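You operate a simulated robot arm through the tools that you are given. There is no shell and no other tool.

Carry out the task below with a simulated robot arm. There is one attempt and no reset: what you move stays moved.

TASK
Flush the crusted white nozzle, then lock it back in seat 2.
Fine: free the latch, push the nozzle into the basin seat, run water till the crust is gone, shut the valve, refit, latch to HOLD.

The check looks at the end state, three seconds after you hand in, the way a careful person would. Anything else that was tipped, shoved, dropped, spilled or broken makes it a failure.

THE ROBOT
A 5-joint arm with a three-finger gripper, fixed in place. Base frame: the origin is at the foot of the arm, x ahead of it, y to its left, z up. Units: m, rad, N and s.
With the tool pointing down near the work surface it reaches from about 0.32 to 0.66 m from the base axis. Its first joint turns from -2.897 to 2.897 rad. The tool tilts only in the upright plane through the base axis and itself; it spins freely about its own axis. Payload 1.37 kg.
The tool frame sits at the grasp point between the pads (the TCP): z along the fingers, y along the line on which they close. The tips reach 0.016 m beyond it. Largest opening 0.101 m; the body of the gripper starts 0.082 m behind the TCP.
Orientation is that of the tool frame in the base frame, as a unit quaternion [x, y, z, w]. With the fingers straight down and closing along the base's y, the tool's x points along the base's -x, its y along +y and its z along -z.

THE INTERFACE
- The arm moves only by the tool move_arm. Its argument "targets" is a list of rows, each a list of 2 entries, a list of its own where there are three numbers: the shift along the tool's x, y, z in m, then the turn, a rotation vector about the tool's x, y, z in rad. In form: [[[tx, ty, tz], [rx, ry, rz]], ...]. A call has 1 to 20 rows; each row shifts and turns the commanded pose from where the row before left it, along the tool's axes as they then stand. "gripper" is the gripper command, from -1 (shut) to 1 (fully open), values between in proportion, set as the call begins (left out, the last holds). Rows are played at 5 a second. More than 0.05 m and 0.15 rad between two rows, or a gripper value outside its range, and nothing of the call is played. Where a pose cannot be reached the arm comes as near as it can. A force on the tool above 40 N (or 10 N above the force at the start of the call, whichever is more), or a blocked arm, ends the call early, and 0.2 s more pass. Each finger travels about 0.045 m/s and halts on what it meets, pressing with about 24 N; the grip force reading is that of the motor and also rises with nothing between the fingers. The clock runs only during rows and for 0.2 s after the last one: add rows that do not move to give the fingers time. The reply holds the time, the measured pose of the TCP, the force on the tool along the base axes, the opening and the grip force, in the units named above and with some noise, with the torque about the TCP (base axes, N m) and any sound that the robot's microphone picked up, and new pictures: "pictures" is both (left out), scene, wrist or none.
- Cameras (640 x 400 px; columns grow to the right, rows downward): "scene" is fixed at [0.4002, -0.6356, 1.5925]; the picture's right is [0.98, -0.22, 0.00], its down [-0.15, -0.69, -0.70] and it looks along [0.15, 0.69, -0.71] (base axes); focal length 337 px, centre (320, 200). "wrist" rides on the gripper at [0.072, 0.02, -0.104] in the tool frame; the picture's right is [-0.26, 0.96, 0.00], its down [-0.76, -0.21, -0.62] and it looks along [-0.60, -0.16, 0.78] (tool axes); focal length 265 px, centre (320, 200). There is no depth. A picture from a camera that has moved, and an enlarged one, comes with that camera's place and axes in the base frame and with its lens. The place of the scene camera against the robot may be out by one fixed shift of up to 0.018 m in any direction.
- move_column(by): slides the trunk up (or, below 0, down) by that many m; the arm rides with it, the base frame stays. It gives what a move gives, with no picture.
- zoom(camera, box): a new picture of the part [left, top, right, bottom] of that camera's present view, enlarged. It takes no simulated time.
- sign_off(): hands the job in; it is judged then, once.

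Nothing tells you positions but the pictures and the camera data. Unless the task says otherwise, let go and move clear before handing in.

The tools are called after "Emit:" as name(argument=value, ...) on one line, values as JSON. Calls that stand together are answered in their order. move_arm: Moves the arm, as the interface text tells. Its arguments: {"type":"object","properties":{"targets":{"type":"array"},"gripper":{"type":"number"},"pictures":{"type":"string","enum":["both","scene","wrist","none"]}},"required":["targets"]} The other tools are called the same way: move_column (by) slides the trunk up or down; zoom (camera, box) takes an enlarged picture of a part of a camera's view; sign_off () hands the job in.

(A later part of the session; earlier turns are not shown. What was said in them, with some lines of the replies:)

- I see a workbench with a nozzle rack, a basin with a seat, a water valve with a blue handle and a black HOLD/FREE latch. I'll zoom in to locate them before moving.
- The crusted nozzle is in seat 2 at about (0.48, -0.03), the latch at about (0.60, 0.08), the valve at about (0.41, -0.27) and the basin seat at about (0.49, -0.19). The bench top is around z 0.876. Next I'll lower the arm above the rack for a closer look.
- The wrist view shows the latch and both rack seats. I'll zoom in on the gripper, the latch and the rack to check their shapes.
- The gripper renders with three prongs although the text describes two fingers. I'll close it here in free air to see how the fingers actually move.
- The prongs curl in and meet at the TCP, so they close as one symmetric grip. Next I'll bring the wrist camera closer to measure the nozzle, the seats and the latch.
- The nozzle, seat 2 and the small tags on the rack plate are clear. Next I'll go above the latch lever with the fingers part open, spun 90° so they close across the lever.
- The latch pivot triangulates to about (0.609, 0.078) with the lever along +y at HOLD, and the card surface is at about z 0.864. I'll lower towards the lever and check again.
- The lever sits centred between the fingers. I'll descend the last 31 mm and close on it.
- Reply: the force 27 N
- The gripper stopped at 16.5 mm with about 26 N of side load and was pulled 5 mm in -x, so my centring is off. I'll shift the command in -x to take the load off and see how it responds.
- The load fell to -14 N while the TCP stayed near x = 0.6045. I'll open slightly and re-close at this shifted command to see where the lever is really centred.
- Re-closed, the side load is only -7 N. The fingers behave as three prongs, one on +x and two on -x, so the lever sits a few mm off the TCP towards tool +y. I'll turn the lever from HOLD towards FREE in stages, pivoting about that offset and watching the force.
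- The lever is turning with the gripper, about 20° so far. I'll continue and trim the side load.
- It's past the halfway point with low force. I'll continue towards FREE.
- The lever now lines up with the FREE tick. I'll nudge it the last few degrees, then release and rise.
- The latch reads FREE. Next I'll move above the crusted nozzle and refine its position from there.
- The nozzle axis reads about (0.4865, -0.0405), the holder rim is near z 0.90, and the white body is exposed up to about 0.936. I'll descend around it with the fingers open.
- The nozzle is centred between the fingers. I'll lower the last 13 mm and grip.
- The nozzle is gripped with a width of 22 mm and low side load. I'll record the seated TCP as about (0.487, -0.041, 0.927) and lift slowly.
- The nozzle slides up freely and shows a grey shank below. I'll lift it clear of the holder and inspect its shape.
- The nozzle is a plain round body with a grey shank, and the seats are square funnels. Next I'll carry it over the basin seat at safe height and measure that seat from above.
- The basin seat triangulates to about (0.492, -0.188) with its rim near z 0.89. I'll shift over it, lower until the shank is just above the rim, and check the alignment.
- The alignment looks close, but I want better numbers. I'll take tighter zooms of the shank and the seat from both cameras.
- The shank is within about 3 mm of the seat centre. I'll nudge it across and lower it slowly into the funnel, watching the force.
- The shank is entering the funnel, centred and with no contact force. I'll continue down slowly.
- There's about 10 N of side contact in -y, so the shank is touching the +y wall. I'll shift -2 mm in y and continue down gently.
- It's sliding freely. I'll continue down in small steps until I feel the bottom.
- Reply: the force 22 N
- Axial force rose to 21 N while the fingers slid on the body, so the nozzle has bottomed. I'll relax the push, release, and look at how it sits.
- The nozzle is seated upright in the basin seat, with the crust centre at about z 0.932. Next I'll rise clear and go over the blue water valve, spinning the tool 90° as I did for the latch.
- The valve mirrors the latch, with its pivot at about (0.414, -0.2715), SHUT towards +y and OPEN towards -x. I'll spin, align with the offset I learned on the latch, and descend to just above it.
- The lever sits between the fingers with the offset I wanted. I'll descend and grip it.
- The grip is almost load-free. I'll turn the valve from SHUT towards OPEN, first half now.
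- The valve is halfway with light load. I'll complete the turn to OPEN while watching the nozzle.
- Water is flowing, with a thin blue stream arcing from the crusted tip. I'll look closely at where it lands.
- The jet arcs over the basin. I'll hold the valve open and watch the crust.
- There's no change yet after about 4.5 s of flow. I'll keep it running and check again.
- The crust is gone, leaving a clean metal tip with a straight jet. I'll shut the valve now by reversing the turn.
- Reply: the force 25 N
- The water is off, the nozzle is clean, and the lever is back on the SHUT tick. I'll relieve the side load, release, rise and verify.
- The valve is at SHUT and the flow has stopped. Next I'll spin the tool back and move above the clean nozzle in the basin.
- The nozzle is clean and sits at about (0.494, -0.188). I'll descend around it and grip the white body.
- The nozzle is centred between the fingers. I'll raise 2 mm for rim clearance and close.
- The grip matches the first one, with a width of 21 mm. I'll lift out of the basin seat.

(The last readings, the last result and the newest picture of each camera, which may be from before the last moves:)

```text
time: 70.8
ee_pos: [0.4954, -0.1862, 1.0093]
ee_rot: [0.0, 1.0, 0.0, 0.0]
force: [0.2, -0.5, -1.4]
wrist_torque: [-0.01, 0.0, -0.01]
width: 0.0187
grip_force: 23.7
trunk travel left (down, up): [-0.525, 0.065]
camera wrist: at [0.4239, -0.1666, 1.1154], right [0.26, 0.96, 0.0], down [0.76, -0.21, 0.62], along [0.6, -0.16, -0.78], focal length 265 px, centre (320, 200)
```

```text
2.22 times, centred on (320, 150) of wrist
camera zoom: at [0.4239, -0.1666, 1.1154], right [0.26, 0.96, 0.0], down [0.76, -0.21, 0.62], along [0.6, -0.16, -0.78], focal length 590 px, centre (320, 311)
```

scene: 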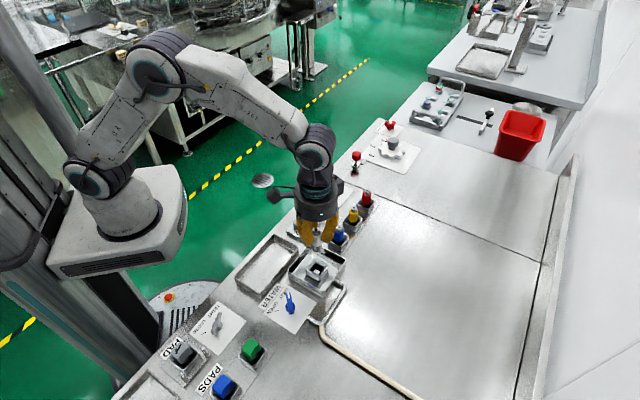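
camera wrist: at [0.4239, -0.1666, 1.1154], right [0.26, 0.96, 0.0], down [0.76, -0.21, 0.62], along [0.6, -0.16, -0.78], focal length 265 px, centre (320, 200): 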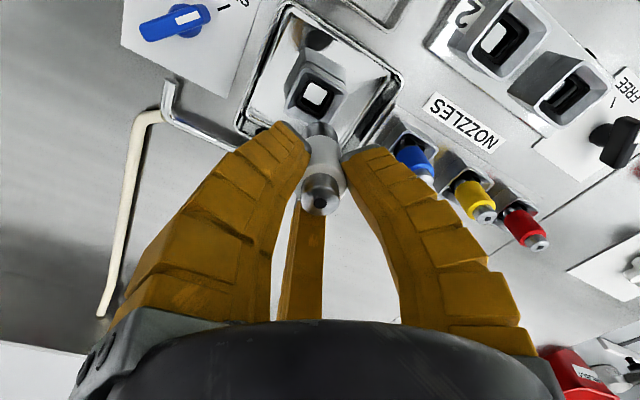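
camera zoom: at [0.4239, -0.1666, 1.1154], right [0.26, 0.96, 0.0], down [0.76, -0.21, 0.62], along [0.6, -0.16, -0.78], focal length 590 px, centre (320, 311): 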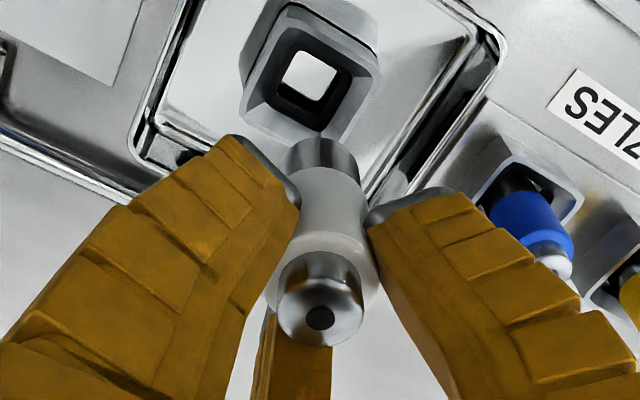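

The fingers settle into the nozzle's waist, so the grip is repeatable. I'll carry it back over seat 2 at about (0.487, -0.0415).

Emit:
move_arm(targets=[[[0, 0.02, -0.005], [0, 0, 0]], [[0.0015, 0.0253, -0.005], [0, 0, 0]], [[0.0015, 0.0253, 0], [0, 0, 0]], [[0.0015, 0.0253, 0], [0, 0, 0]], [[0.0015, 0.0253, 0], [0, 0, 0]], [[0.0015, 0.0253, 0], [0, 0, 0]], [[0, 0, 0], [0, 0, 0]], [[0, 0, 0], [0, 0, 0]]])

Emit:
zoom(camera="wrist", box=[240, 40, 400, 220])

Emit:
zoom(camera="scene", box=[260, 165, 350, 245])

```text
time: 72.6
ee_pos: [0.484, -0.0404, 1.0216]
ee_rot: [0.0, 1.0, 0.0, 0.0]
force: [0.1, 0.5, -0.7]
wrist_torque: [-0.03, -0.06, -0.01]
width: 0.019
grip_force: 23.8
trunk travel left (down, up): [-0.525, 0.065]
camera wrist: at [0.4142, -0.0201, 1.1266], right [0.27, 0.96, 0.0], down [0.76, -0.21, 0.62], along [0.6, -0.16, -0.78], focal length 265 px, centre (320, 200)
```

scene: 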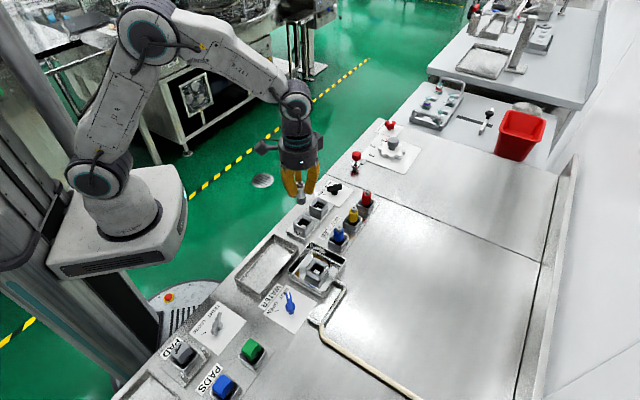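
wrist: 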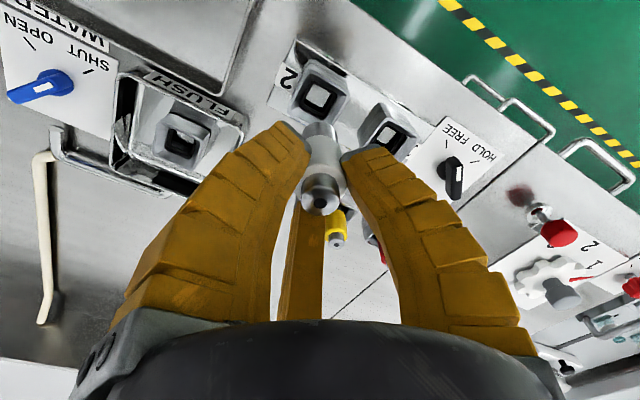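

```text
2.22 times, centred on (320, 130) of wrist
camera zoom: at [0.4142, -0.0201, 1.1266], right [0.27, 0.96, 0.0], down [0.76, -0.21, 0.62], along [0.6, -0.16, -0.78], focal length 590 px, centre (320, 356)
```

zoom: 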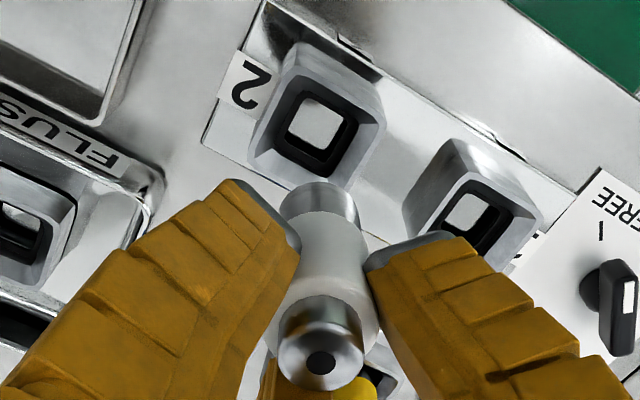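

```text
5.00 times, centred on (305, 205) of scene
camera zoom: at [0.4002, -0.6356, 1.5925], right [0.98, -0.22, 0.0], down [-0.15, -0.69, -0.7], along [0.15, 0.69, -0.71], focal length 1685 px, centre (395, 175)
```

zoom: 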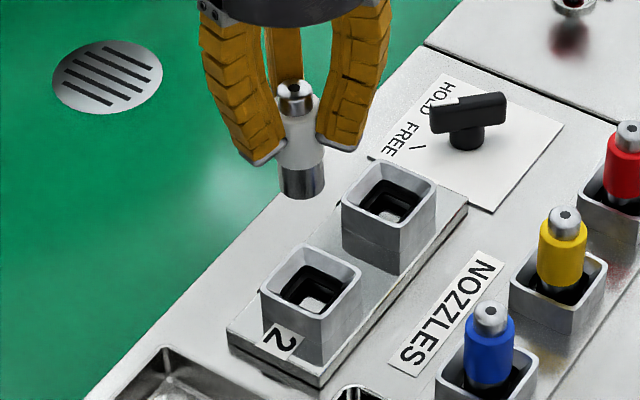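

Both views suggest going about 2 mm in +x and 1.5 mm in -y. I'll apply that, lower to just above the rim, and check.

Emit:
move_arm(targets=[[[-0.002, -0.0015, 0.02], [0, 0, 0]], [[0, 0, 0.02], [0, 0, 0]], [[0, 0, 0.02], [0, 0, 0]], [[0, 0, 0], [0, 0, 0]], [[0, 0, 0], [0, 0, 0]]])

Emit:
zoom(camera="wrist", box=[275, 60, 365, 150])

Emit:
zoom(camera="scene", box=[280, 185, 330, 245])

```text
time: 73.8
ee_pos: [0.4882, -0.0427, 0.9626]
ee_rot: [0.0, 1.0, 0.0, 0.0]
force: [0.4, 0.0, -0.8]
wrist_torque: [-0.01, 0.02, 0.0]
width: 0.0187
grip_force: 23.4
trunk travel left (down, up): [-0.525, 0.065]
camera wrist: at [0.4172, -0.0229, 1.0667], right [0.26, 0.96, 0.0], down [0.76, -0.21, 0.62], along [0.6, -0.16, -0.78], focal length 265 px, centre (320, 200)
```

scene: 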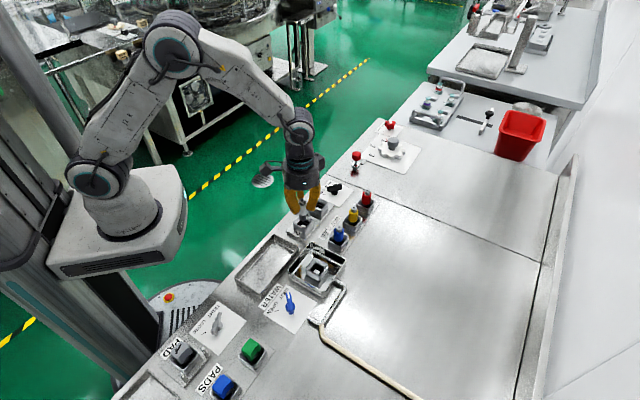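
wrist: 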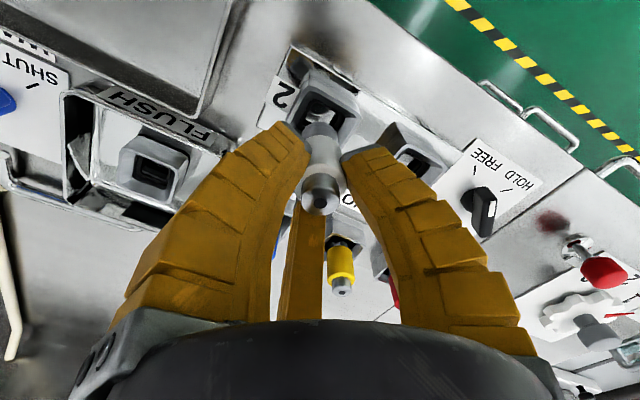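

```text
4.44 times, centred on (320, 105) of wrist
camera zoom: at [0.4172, -0.0229, 1.0667], right [0.26, 0.96, 0.0], down [0.76, -0.21, 0.62], along [0.6, -0.16, -0.78], focal length 1180 px, centre (320, 622)
```

zoom: 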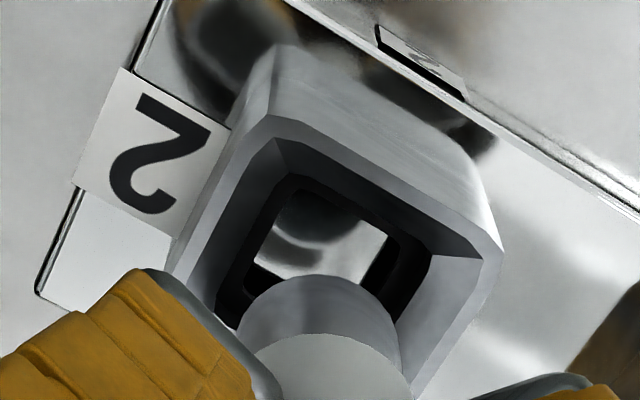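

```text
6.67 times, centred on (305, 215) of scene
camera zoom: at [0.4002, -0.6356, 1.5925], right [0.98, -0.22, 0.0], down [-0.15, -0.69, -0.7], along [0.15, 0.69, -0.71], focal length 2247 px, centre (420, 100)
```

zoom: 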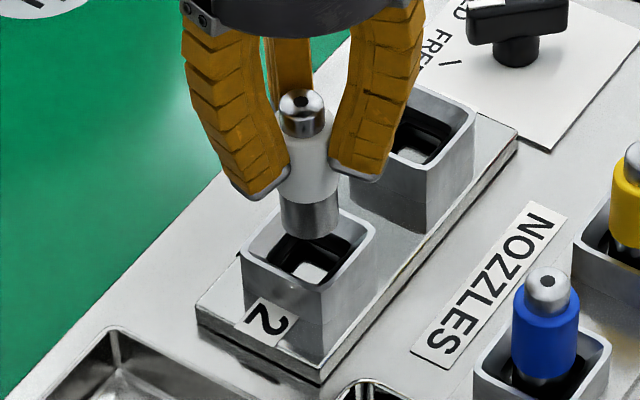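

The seat centre is slightly towards -x and +y of the nozzle, which fits the original seated pose. I'll trim and lower into the funnel.

Emit:
move_arm(targets=[[[0.0015, 0.0014, 0.004], [0, 0, 0]], [[0, 0, 0.005], [0, 0, 0]], [[0, 0, 0.005], [0, 0, 0]], [[0, 0, 0], [0, 0, 0]]])

Emit:
zoom(camera="wrist", box=[275, 60, 365, 150])

Emit:
zoom(camera="scene", box=[280, 185, 330, 245])

```text
time: 74.8
ee_pos: [0.4872, -0.0409, 0.9482]
ee_rot: [0.001, 1.0, 0.0, 0.0]
force: [-0.3, 0.4, -0.8]
wrist_torque: [-0.02, -0.02, -0.04]
width: 0.0186
grip_force: 24.0
trunk travel left (down, up): [-0.525, 0.065]
camera wrist: at [0.4158, -0.0216, 1.0527], right [0.26, 0.96, 0.0], down [0.76, -0.21, 0.62], along [0.6, -0.16, -0.78], focal length 265 px, centre (320, 200)
```

scene: 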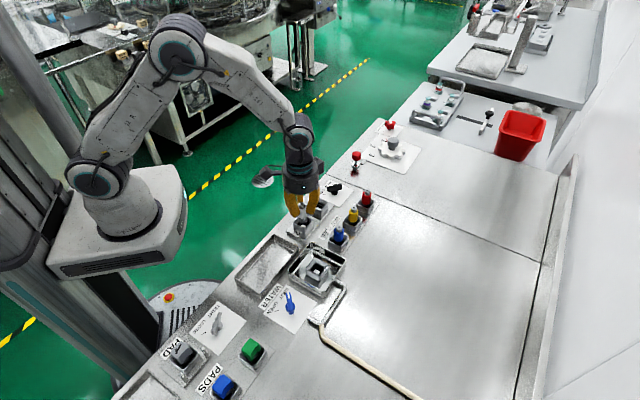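
wrist: 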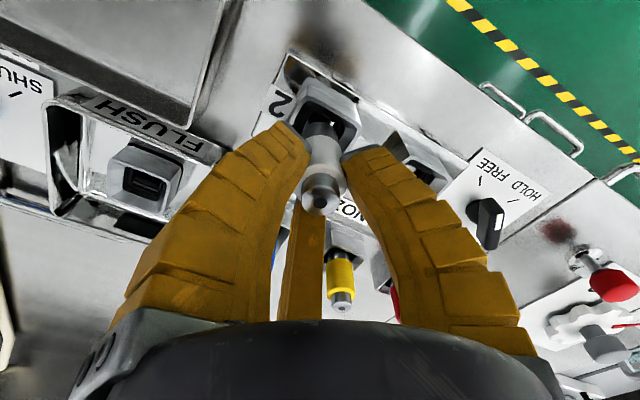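

```text
4.44 times, centred on (320, 105) of wrist
camera zoom: at [0.4158, -0.0216, 1.0527], right [0.26, 0.96, 0.0], down [0.76, -0.21, 0.62], along [0.6, -0.16, -0.78], focal length 1180 px, centre (320, 622)
```

zoom: 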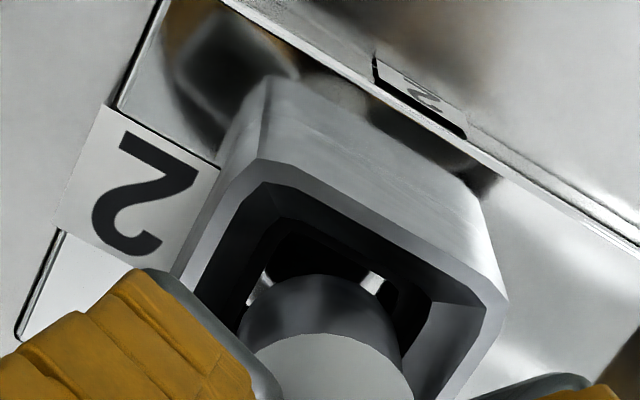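

```text
6.67 times, centred on (305, 215) of scene
camera zoom: at [0.4002, -0.6356, 1.5925], right [0.98, -0.22, 0.0], down [-0.15, -0.69, -0.7], along [0.15, 0.69, -0.71], focal length 2247 px, centre (420, 100)
```

zoom: 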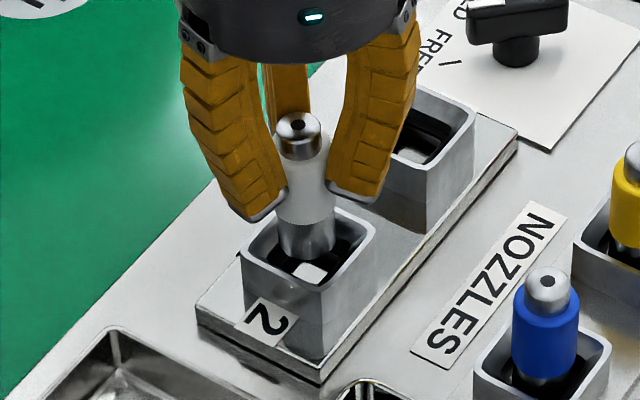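

The shank is centred over the hole, with equal gaps on both sides. I'll continue down gently.

Emit:
move_arm(targets=[[[0, 0, 0.004], [0, 0, 0]], [[0, 0, 0.004], [0, 0, 0]], [[0, 0, 0.003], [0, 0, 0]], [[0, 0, 0], [0, 0, 0]]], pictures="none")

Emit:
move_arm(targets=[[[0, 0, 0.002], [0, 0, 0]], [[0, 0, 0.002], [0, 0, 0]], [[0, 0, 0], [0, 0, 0]]])

Emit:
zoom(camera="scene", box=[280, 185, 330, 245])

```text
time: 75.8
ee_pos: [0.487, -0.0404, 0.9372]
ee_rot: [0.0, 1.0, -0.001, 0.0]
force: [0.3, 0.5, -0.5]
wrist_torque: [0.04, 0.01, 0.01]
width: 0.0187
grip_force: 23.8
trunk travel left (down, up): [-0.525, 0.065]
```

```text
time: 76.6
ee_pos: [0.4862, -0.0406, 0.9336]
ee_rot: [0.001, 1.0, 0.0, -0.001]
force: [-0.2, 0.3, -0.4]
wrist_torque: [-0.01, 0.02, 0.0]
width: 0.0187
grip_force: 23.7
trunk travel left (down, up): [-0.525, 0.065]
camera wrist: at [0.4153, -0.0219, 1.0378], right [0.26, 0.96, 0.0], down [0.76, -0.21, 0.62], along [0.6, -0.16, -0.78], focal length 265 px, centre (320, 200)
```

scene: 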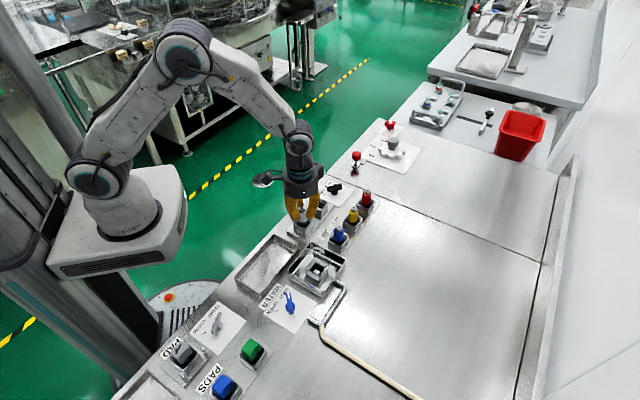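
wrist: 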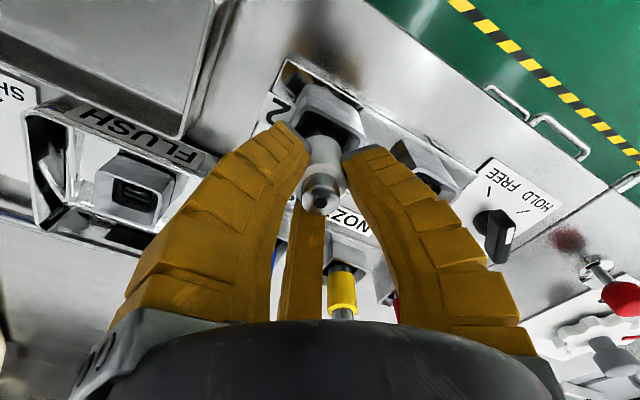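

```text
6.67 times, centred on (305, 215) of scene
camera zoom: at [0.4002, -0.6356, 1.5925], right [0.98, -0.22, 0.0], down [-0.15, -0.69, -0.7], along [0.15, 0.69, -0.71], focal length 2247 px, centre (420, 100)
```

zoom: 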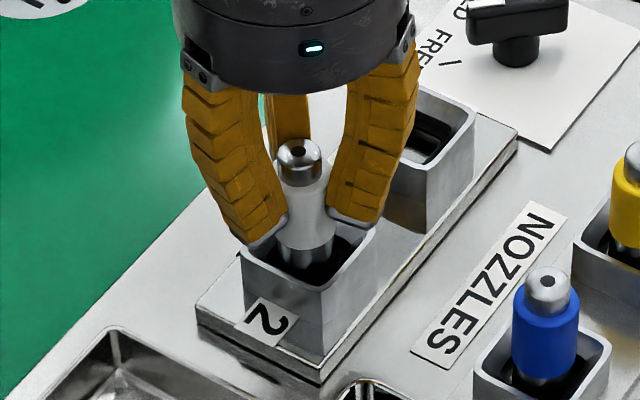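

It's sliding in with zero load. I'll continue in small steps until it bottoms.

Emit:
move_arm(targets=[[[0, 0, 0.002], [0, 0, 0]], [[0, 0, 0.002], [0, 0, 0]], [[0, 0, 0], [0, 0, 0]]], pictures="none")

Emit:
move_arm(targets=[[[0, 0, 0.0015], [0, 0, 0]], [[0, 0, 0.0015], [0, 0, 0]], [[0, 0, 0], [0, 0, 0]]])

Emit:
zoom(camera="scene", box=[280, 185, 330, 245])

```text
time: 77.4
ee_pos: [0.4865, -0.0419, 0.9292]
ee_rot: [0.0, 1.0, 0.0, 0.0]
force: [-0.2, 0.5, -0.5]
wrist_torque: [0.01, 0.01, 0.0]
width: 0.0184
grip_force: 24.2
trunk travel left (down, up): [-0.525, 0.065]
```

```text
time: 78.2
ee_pos: [0.4873, -0.0417, 0.9277]
ee_rot: [0.0, 1.0, 0.0, 0.001]
force: [0.1, -2.8, 12.2]
wrist_torque: [0.21, 0.08, 0.01]
width: 0.0214
grip_force: 23.6
trunk travel left (down, up): [-0.525, 0.065]
camera wrist: at [0.4157, -0.0217, 1.032], right [0.27, 0.96, 0.0], down [0.75, -0.21, 0.62], along [0.6, -0.16, -0.78], focal length 265 px, centre (320, 200)
```

scene: 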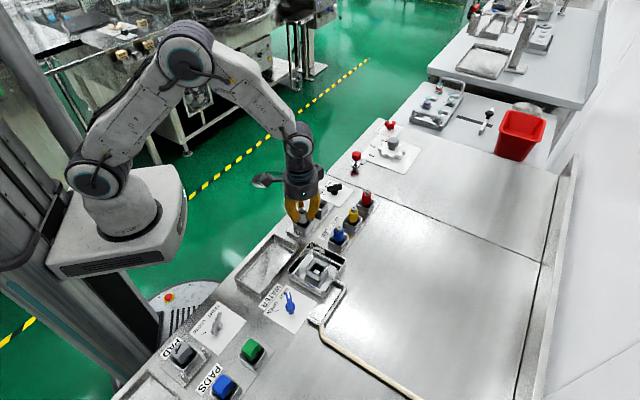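
wrist: 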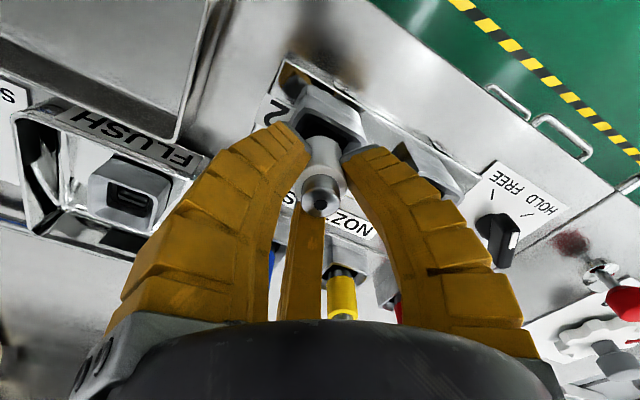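

```text
6.67 times, centred on (305, 215) of scene
camera zoom: at [0.4002, -0.6356, 1.5925], right [0.98, -0.22, 0.0], down [-0.15, -0.69, -0.7], along [0.15, 0.69, -0.71], focal length 2247 px, centre (420, 100)
```

zoom: 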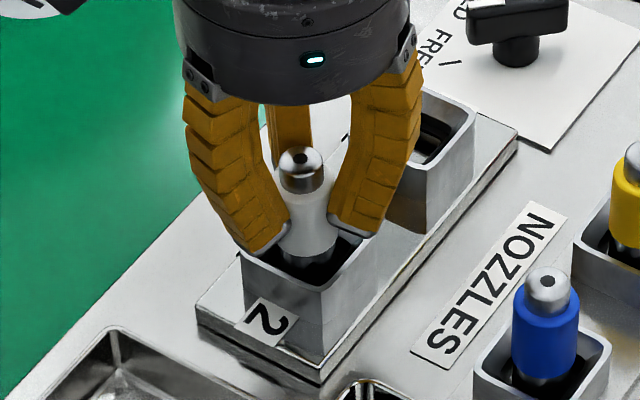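

It bottomed at the original seated height, with the TCP at 0.9277 and 12 N of axial force. I'll press gently a touch more, back off, release and check.

Emit:
move_arm(targets=[[[0, 0, 0.002], [0, 0, 0]], [[0, 0, 0], [0, 0, 0]]], pictures="none")

Emit:
move_arm(targets=[[[0, 0, -0.002], [0, 0, 0]], [[0, 0, 0], [0, 0, 0]]], pictures="none")

Emit:
move_arm(targets=[[[0, 0, 0], [0, 0, 0]], [[0, 0, 0], [0, 0, 0]], [[0, 0, 0], [0, 0, 0]], [[0, 0, 0], [0, 0, 0]], [[0, 0, 0], [0, 0, 0]]], gripper=0.2)

Emit:
zoom(camera="scene", box=[260, 170, 360, 250])

Emit:
zoom(camera="wrist", box=[220, 60, 420, 220])

```text
time: 78.8
ee_pos: [0.4871, -0.0408, 0.9253]
ee_rot: [0.0, 1.0, 0.0, 0.002]
force: [0.6, -2.4, 19.4]
wrist_torque: [0.12, -0.05, 0.02]
width: 0.0252
grip_force: 24.2
trunk travel left (down, up): [-0.525, 0.065]
```

```text
time: 79.4
ee_pos: [0.4862, -0.0428, 0.9266]
ee_rot: [0.001, 1.0, 0.0, 0.001]
force: [3.2, -4.8, 11.8]
wrist_torque: [-0.24, -0.17, 0.0]
width: 0.0232
grip_force: 23.9
trunk travel left (down, up): [-0.525, 0.065]
```

```text
time: 80.6
ee_pos: [0.4874, -0.0408, 0.9275]
ee_rot: [0.0, 1.0, 0.001, 0.001]
force: [-0.2, 0.8, -1.0]
wrist_torque: [-0.01, 0.0, 0.0]
width: 0.0639
grip_force: 2.6
trunk travel left (down, up): [-0.525, 0.065]
camera wrist: at [0.4161, -0.0213, 1.0312], right [0.26, 0.96, 0.0], down [0.76, -0.21, 0.62], along [0.6, -0.16, -0.78], focal length 265 px, centre (320, 200)
```

scene: 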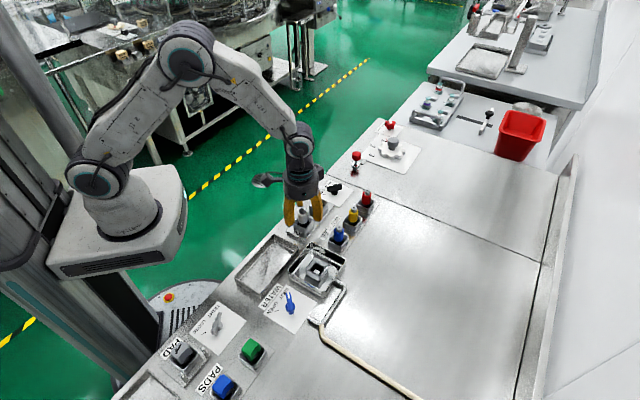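
wrist: 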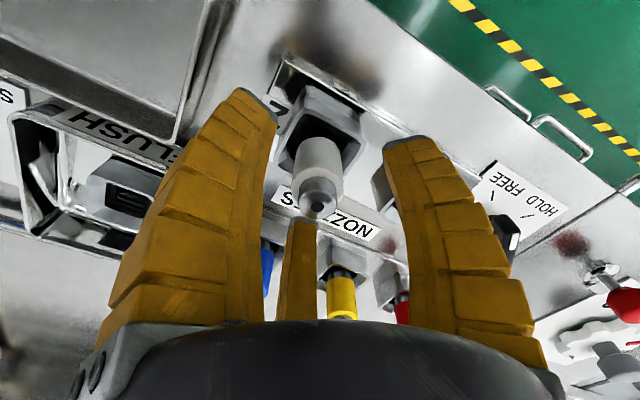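

```text
5.00 times, centred on (310, 210) of scene
camera zoom: at [0.4002, -0.6356, 1.5925], right [0.98, -0.22, 0.0], down [-0.15, -0.69, -0.7], along [0.15, 0.69, -0.71], focal length 1685 px, centre (370, 150)
```

zoom: 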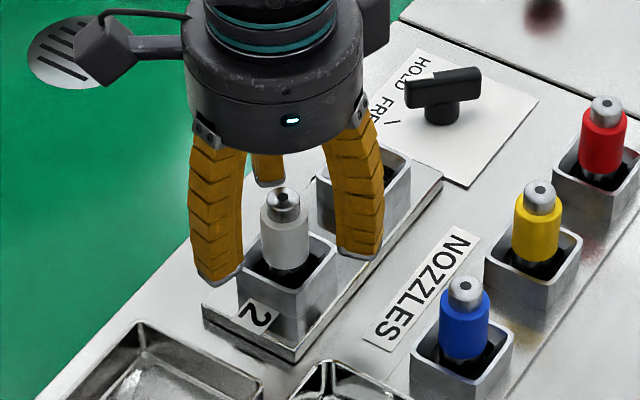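

```text
2.50 times, centred on (320, 140) of wrist
camera zoom: at [0.4161, -0.0213, 1.0312], right [0.26, 0.96, 0.0], down [0.76, -0.21, 0.62], along [0.6, -0.16, -0.78], focal length 664 px, centre (320, 350)
```

zoom: 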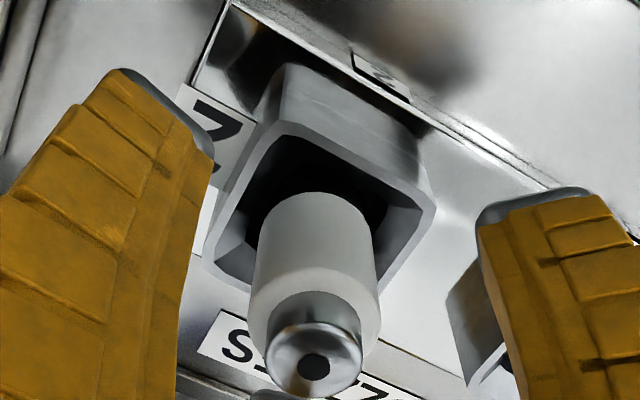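

The nozzle is seated in seat 2 exactly as at the start, now clean. I'll rise and go back to the latch.

Emit:
move_arm(targets=[[[0, 0, -0.025], [0, 0, 0]], [[0, 0, -0.025], [0, 0, 0]], [[0, 0, -0.025], [0, 0, 0]], [[0, 0, -0.02], [0, 0, 0]], [[-0.0299, 0.0283, 0], [0, 0, 0]], [[-0.0299, 0.0283, 0], [0, 0, 0]], [[-0.0299, 0.0283, 0], [0, 0, 0]], [[-0.0299, 0.0283, 0], [0, 0, 0]], [[0, 0, 0], [0, 0, 0]], [[0, 0, 0], [0, 0, 0]]])

Emit:
zoom(camera="wrist", box=[220, 20, 420, 180])

Emit:
zoom(camera="scene", box=[285, 165, 385, 245])

```text
time: 82.8
ee_pos: [0.6072, 0.0728, 1.0213]
ee_rot: [0.0, 1.0, 0.001, 0.001]
force: [-0.4, 0.4, -0.5]
wrist_torque: [0.01, 0.03, -0.01]
width: 0.0639
grip_force: 2.0
trunk travel left (down, up): [-0.525, 0.065]
camera wrist: at [0.5359, 0.0922, 1.1255], right [0.26, 0.96, 0.0], down [0.76, -0.21, 0.62], along [0.6, -0.16, -0.78], focal length 265 px, centre (320, 200)
```

scene: 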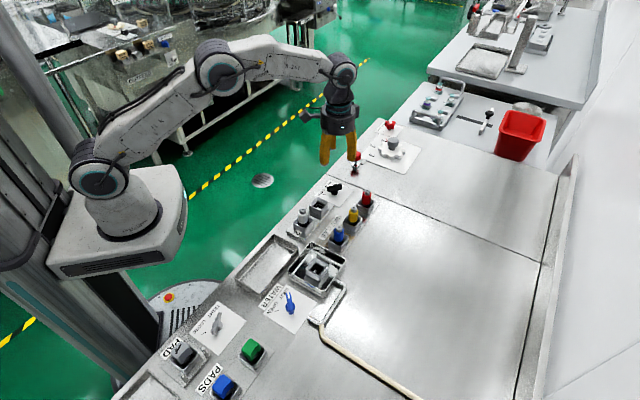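
wrist: 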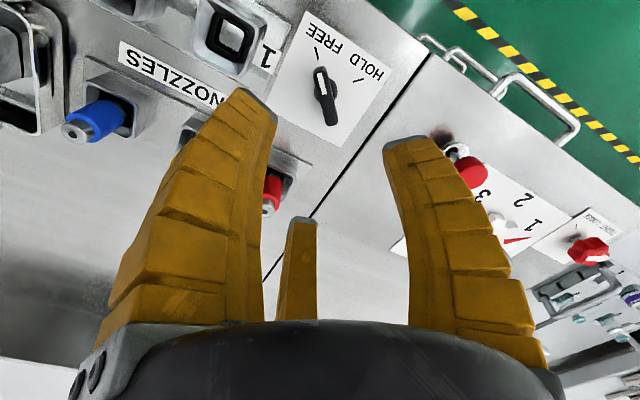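

```text
2.50 times, centred on (320, 100) of wrist
camera zoom: at [0.5359, 0.0922, 1.1255], right [0.26, 0.96, 0.0], down [0.76, -0.21, 0.62], along [0.6, -0.16, -0.78], focal length 664 px, centre (320, 450)
```

zoom: 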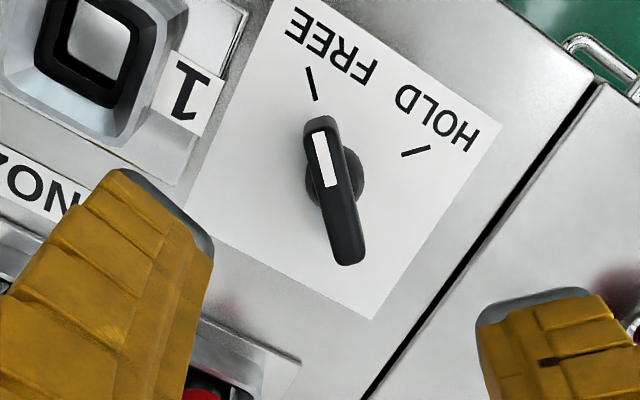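

```text
5.00 times, centred on (335, 205) of scene
camera zoom: at [0.4002, -0.6356, 1.5925], right [0.98, -0.22, 0.0], down [-0.15, -0.69, -0.7], along [0.15, 0.69, -0.71], focal length 1685 px, centre (245, 175)
```

zoom: 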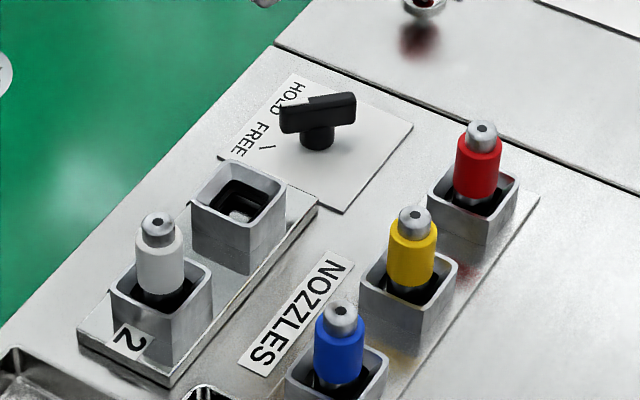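

The nozzle stands clean in seat 2, and the latch is still at FREE below the gripper. I'll descend on the lever.

Emit:
move_arm(targets=[[[0, -0.0005, 0.028], [0, 0, 0]], [[0, 0, 0.028], [0, 0, 0]], [[0, 0, 0.028], [0, 0, 0]], [[0, 0, 0.02], [0, 0, 0]], [[0, 0, 0], [0, 0, 0]]], gripper=-0.1, pictures="wrist")

Emit:
zoom(camera="wrist", box=[220, 80, 420, 240])

```text
time: 84.0
ee_pos: [0.6083, 0.0704, 0.9172]
ee_rot: [0.0, 1.0, 0.0, 0.001]
force: [-0.2, -0.1, 0.3]
wrist_torque: [0.0, 0.01, -0.01]
width: 0.0496
grip_force: 3.2
trunk travel left (down, up): [-0.525, 0.065]
camera wrist: at [0.5362, 0.0912, 1.0211], right [0.26, 0.96, 0.0], down [0.76, -0.21, 0.62], along [0.6, -0.16, -0.78], focal length 265 px, centre (320, 200)
```

wrist: 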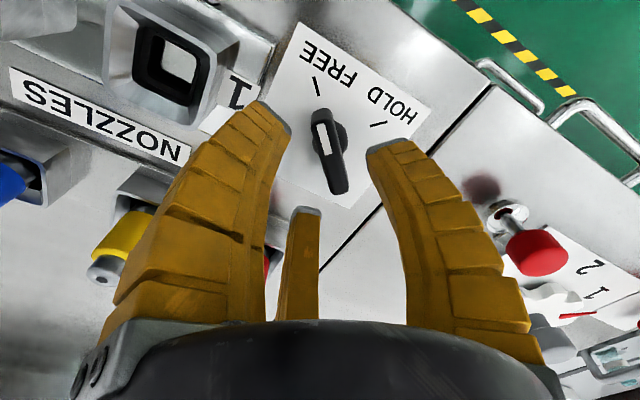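

```text
2.50 times, centred on (320, 160) of wrist
camera zoom: at [0.5362, 0.0912, 1.0211], right [0.26, 0.96, 0.0], down [0.76, -0.21, 0.62], along [0.6, -0.16, -0.78], focal length 664 px, centre (320, 300)
```

zoom: 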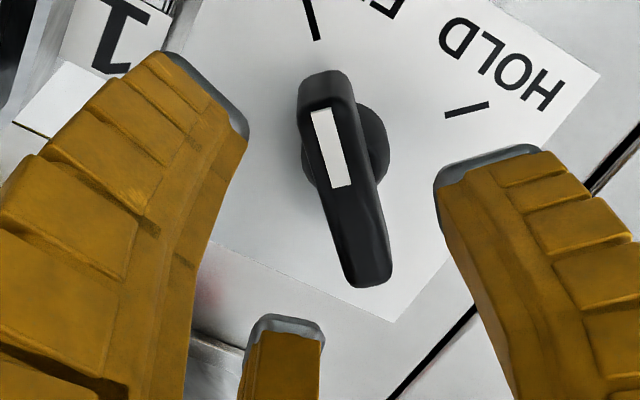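

The lever sits the same way the valve handle did before gripping. I'll descend and close.

Emit:
move_arm(targets=[[[0, 0.0008, 0.012], [0, 0, 0]], [[0, 0, 0.012], [0, 0, 0]], [[0, 0, 0], [0, 0, 0]]], pictures="none")

Emit:
move_arm(targets=[[[0, 0, 0], [0, 0, 0]], [[0, 0, 0], [0, 0, 0]], [[0, 0, 0], [0, 0, 0]], [[0, 0, 0], [0, 0, 0]]], gripper=-1, pictures="wrist")

```text
time: 84.8
ee_pos: [0.6065, 0.0718, 0.8932]
ee_rot: [-0.001, 1.0, 0.0, 0.0]
force: [-0.1, -0.1, -0.2]
wrist_torque: [-0.03, 0.02, -0.04]
width: 0.0493
grip_force: 3.1
trunk travel left (down, up): [-0.525, 0.065]
```

```text
time: 85.8
ee_pos: [0.6058, 0.0737, 0.8939]
ee_rot: [0.001, 1.0, 0.0, 0.0]
force: [-0.3, 5.6, 2.0]
wrist_torque: [0.13, 0.06, 0.0]
width: 0.0162
grip_force: 28.6
trunk travel left (down, up): [-0.525, 0.065]
camera wrist: at [0.5354, 0.0927, 0.9979], right [0.26, 0.96, 0.0], down [0.76, -0.21, 0.62], along [0.6, -0.16, -0.78], focal length 265 px, centre (320, 200)
```

wrist: 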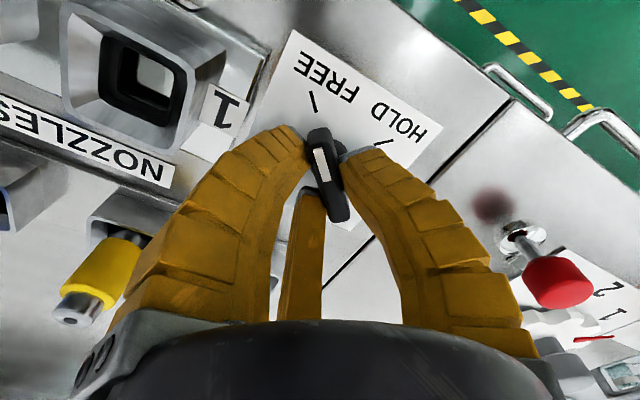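

The lever is gripped with about 5 N of side load. I'll turn it from FREE towards HOLD, first half now.

Emit:
move_arm(targets=[[[0.0008, 0.0005, 0], [0, 0, 0.1428]], [[0.0008, 0, 0], [0, 0, 0.1428]], [[0.0008, 0, 0], [0, 0, 0.1428]], [[0.0008, 0, 0], [0, 0, 0.1428]], [[0.0008, 0, 0], [0, 0, 0.1428]], [[0, 0, 0], [0, 0, 0]]], pictures="wrist")

```text
time: 87.2
ee_pos: [0.6039, 0.0749, 0.8935]
ee_rot: [0.351, 0.937, 0.0, 0.001]
force: [3.0, 6.1, 3.2]
wrist_torque: [0.1, -0.1, 0.02]
width: 0.0154
grip_force: 28.3
trunk travel left (down, up): [-0.525, 0.065]
camera wrist: at [0.5631, 0.1373, 0.998], right [0.83, 0.55, 0.0], down [0.43, -0.65, 0.62], along [0.35, -0.52, -0.78], focal length 265 px, centre (320, 200)
```

wrist: 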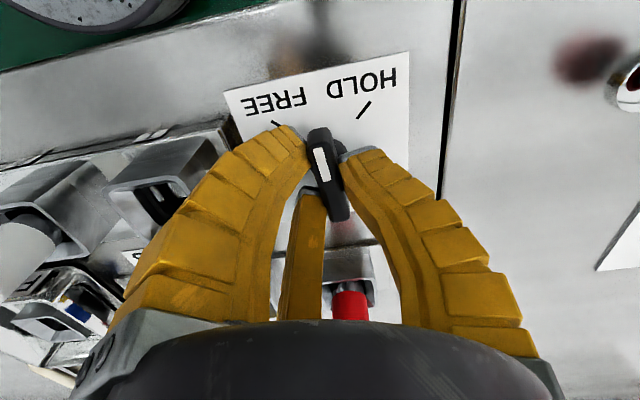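

It's halfway with light load. I'll continue to HOLD.

Emit:
move_arm(targets=[[[0.0009, 0.0003, 0], [0, 0, 0.1428]], [[0.0009, 0.0003, 0], [0, 0, 0.1428]], [[0.0008, 0, 0], [0, 0, 0.1428]], [[0.0008, 0, 0], [0, 0, 0.1428]], [[0.0008, 0, 0], [0, 0, 0.1428]], [[0.0006, 0, 0], [0, 0, 0.12]], [[0, 0, 0], [0, 0, 0]]])

Emit:
zoom(camera="wrist", box=[220, 80, 420, 240])

```text
time: 88.8
ee_pos: [0.6037, 0.0787, 0.8941]
ee_rot: [0.7, 0.714, 0.001, 0.002]
force: [11.1, 6.3, 12.5]
wrist_torque: [-0.05, -0.18, 0.04]
width: 0.0147
grip_force: 28.1
trunk travel left (down, up): [-0.525, 0.065]
camera wrist: at [0.6219, 0.1516, 0.9981], right [0.97, -0.24, 0.0], down [-0.19, -0.76, 0.62], along [-0.15, -0.6, -0.78], focal length 265 px, centre (320, 200)
```

scene: 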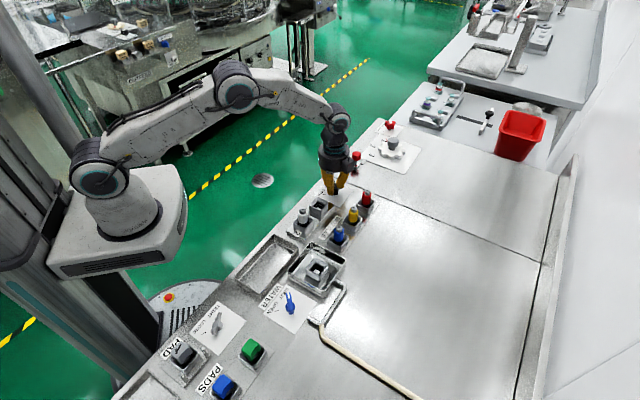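
wrist: 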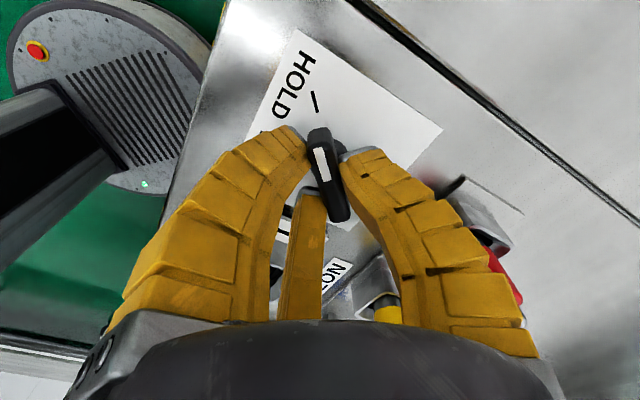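

```text
2.50 times, centred on (320, 160) of wrist
camera zoom: at [0.6219, 0.1516, 0.9981], right [0.97, -0.24, 0.0], down [-0.19, -0.76, 0.62], along [-0.15, -0.6, -0.78], focal length 664 px, centre (320, 300)
```

zoom: 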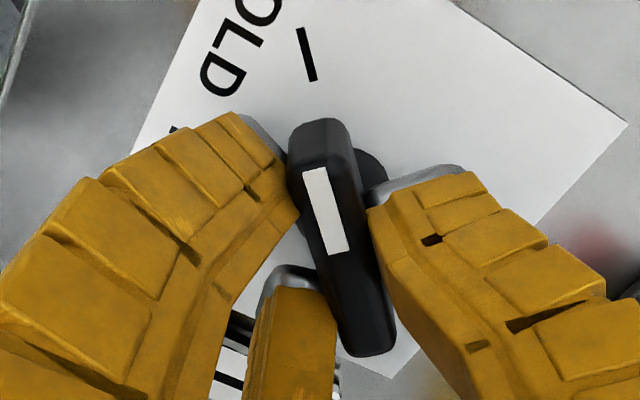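

It's about 1° short of the original HOLD angle. I'll add a small final turn against the stop, with some load relief.

Emit:
move_arm(targets=[[[0.001, 0.001, 0], [0, 0, 0.025]], [[0, 0.0005, 0], [0, 0, 0.025]], [[0, 0, 0], [0, 0, 0]]], pictures="none")

Emit:
move_arm(targets=[[[0, 0, 0], [0, 0, 0]], [[0, 0, 0], [0, 0, 0]], [[0, 0, 0], [0, 0, 0]], [[0, 0, 0], [0, 0, 0]]], gripper=-0.1, pictures="none")

Emit:
move_arm(targets=[[[0, 0, -0.02], [0, 0, 0]], [[0, 0, -0.03], [0, 0, 0]], [[0, 0, -0.03], [0, 0, 0]], [[0, 0, -0.03], [0, 0, 0]], [[0, 0, -0.03], [0, 0, 0]], [[0, 0, 0], [0, 0, 0]]])

Emit:
zoom(camera="wrist", box=[220, 20, 420, 180])

Emit:
zoom(camera="scene", box=[285, 165, 385, 245])

```text
time: 89.6
ee_pos: [0.6038, 0.0804, 0.8929]
ee_rot: [0.717, 0.697, 0.001, 0.001]
force: [8.1, 2.2, 13.5]
wrist_torque: [-0.06, -0.16, 0.53]
width: 0.0146
grip_force: 28.1
trunk travel left (down, up): [-0.525, 0.065]
```

```text
time: 90.6
ee_pos: [0.6039, 0.0799, 0.8934]
ee_rot: [0.717, 0.697, 0.0, 0.0]
force: [-0.4, 0.5, 0.1]
wrist_torque: [0.02, -0.01, 0.03]
width: 0.0495
grip_force: 3.1
trunk travel left (down, up): [-0.525, 0.065]
```

```text
time: 92.0
ee_pos: [0.6041, 0.0798, 1.0352]
ee_rot: [0.716, 0.698, 0.0, 0.0]
force: [-0.5, -0.5, -0.5]
wrist_torque: [0.0, 0.01, 0.0]
width: 0.0494
grip_force: 3.1
trunk travel left (down, up): [-0.525, 0.065]
camera wrist: at [0.626, 0.1504, 1.1394], right [0.96, -0.29, 0.0], down [-0.23, -0.75, 0.62], along [-0.18, -0.59, -0.78], focal length 265 px, centre (320, 200)
```

scene: 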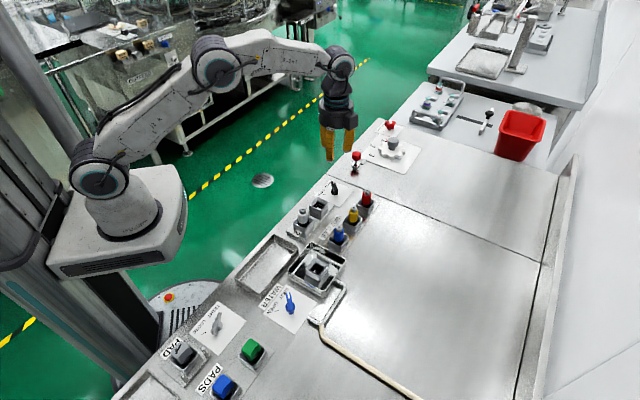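
wrist: 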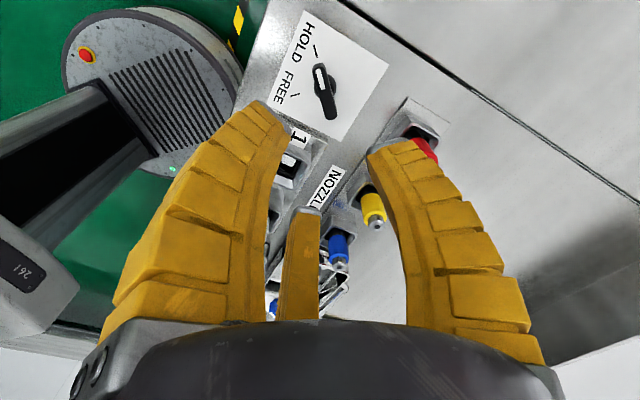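

```text
2.50 times, centred on (320, 100) of wrist
camera zoom: at [0.626, 0.1504, 1.1394], right [0.96, -0.29, 0.0], down [-0.23, -0.75, 0.62], along [-0.18, -0.59, -0.78], focal length 664 px, centre (320, 450)
```

zoom: 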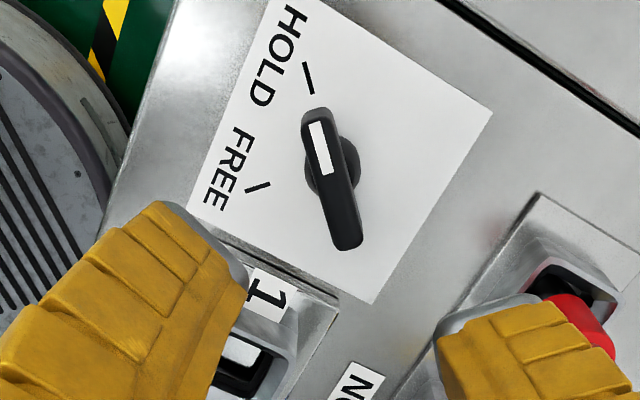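

```text
5.00 times, centred on (335, 205) of scene
camera zoom: at [0.4002, -0.6356, 1.5925], right [0.98, -0.22, 0.0], down [-0.15, -0.69, -0.7], along [0.15, 0.69, -0.71], focal length 1685 px, centre (245, 175)
```

zoom: 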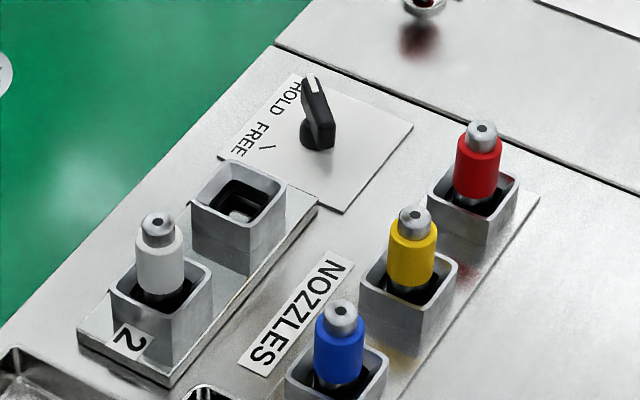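

The latch is at HOLD, pressed firmly onto its stop, and the clean nozzle is in seat 2. I'll move the arm clear and do a final check of the valve, basin and neighbouring parts.

Emit:
move_arm(targets=[[[0, -0.03, -0.02], [0, 0, 0]], [[0, -0.03, -0.02], [0, 0, 0]], [[0, -0.03, -0.02], [0, 0, 0]], [[0, -0.03, -0.02], [0, 0, 0]], [[0, 0, 0], [0, 0, 0]], [[0, 0, 0], [0, 0, 0]]])

Emit:
zoom(camera="scene", box=[230, 220, 370, 330])

Emit:
zoom(camera="scene", box=[280, 165, 400, 245])

Emit:
zoom(camera="scene", box=[140, 290, 320, 400])

```text
time: 93.4
ee_pos: [0.4823, 0.0819, 1.1106]
ee_rot: [0.717, 0.697, 0.0, 0.0]
force: [0.4, -0.7, 0.3]
wrist_torque: [-0.02, 0.01, -0.06]
width: 0.0496
grip_force: 3.0
trunk travel left (down, up): [-0.525, 0.065]
camera wrist: at [0.5048, 0.1533, 1.2161], right [0.96, -0.29, 0.0], down [-0.23, -0.75, 0.62], along [-0.18, -0.59, -0.78], focal length 265 px, centre (320, 200)
```

scene: 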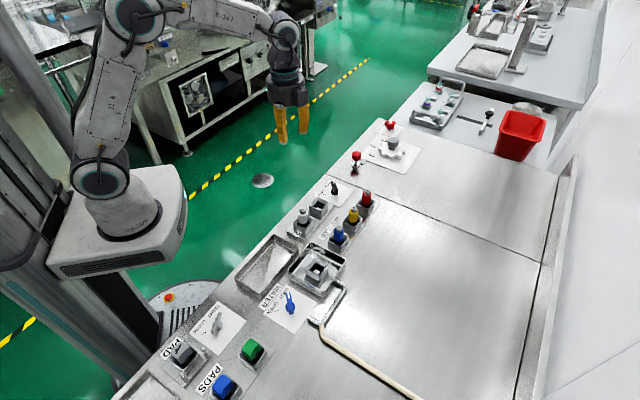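
wrist: 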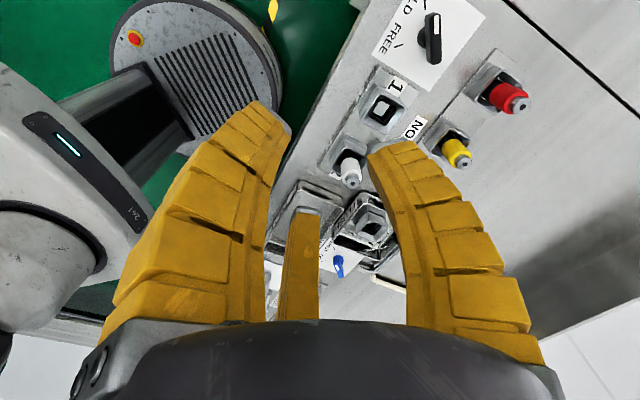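

```text
3.64 times, centred on (300, 275) of scene
camera zoom: at [0.4002, -0.6356, 1.5925], right [0.98, -0.22, 0.0], down [-0.15, -0.69, -0.7], along [0.15, 0.69, -0.71], focal length 1226 px, centre (393, -73)
```

zoom: 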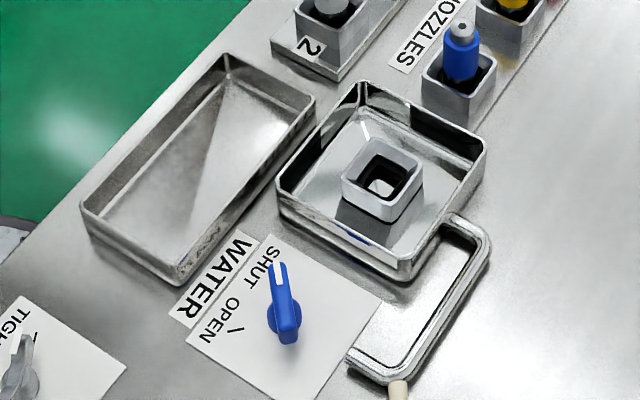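

```text
5.00 times, centred on (340, 205) of scene
camera zoom: at [0.4002, -0.6356, 1.5925], right [0.98, -0.22, 0.0], down [-0.15, -0.69, -0.7], along [0.15, 0.69, -0.71], focal length 1685 px, centre (220, 175)
```

zoom: 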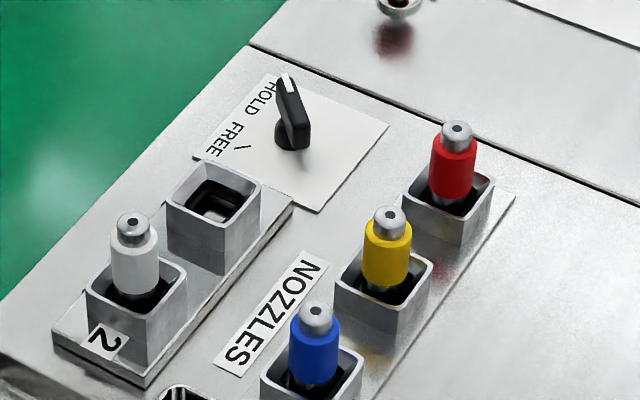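

```text
3.56 times, centred on (230, 345) of scene
camera zoom: at [0.4002, -0.6356, 1.5925], right [0.98, -0.22, 0.0], down [-0.15, -0.69, -0.7], along [0.15, 0.69, -0.71], focal length 1198 px, centre (640, -316)
```

zoom: 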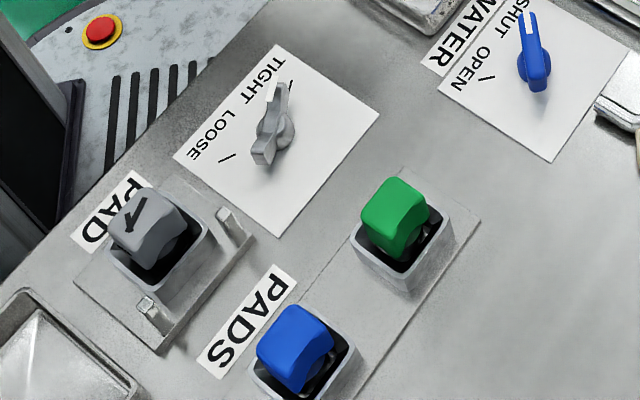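

The white nozzle is clean and standing in seat 2, the latch is on HOLD, the valve is on SHUT with no flow, and the neighbouring parts look undisturbed. The arm is clear and holding nothing, so I'm handing in.

Emit:
sign_off()

```text
The job is handed in.
```

The white nozzle is flushed clean and locked back in seat 2. I've handed the job in, but I haven't seen the check's result.

- **Latch:** I turned it to FREE to release the nozzle. After refitting I turned it back to HOLD and felt it reach its stop.
- **Flush:** I pushed the nozzle into the basin seat and opened the valve. The crust was gone by my check about 8.5 s later, and the jet ran straight.
- **Valve:** It is back on SHUT, pressed against its stop, with no water flowing.
- **Refit:** The nozzle went back to its original depth in seat 2 and stands upright.
- **Surroundings:** The last pictures show nothing around it moved or wet. The arm was clear of the bench and holding nothing when I handed in.
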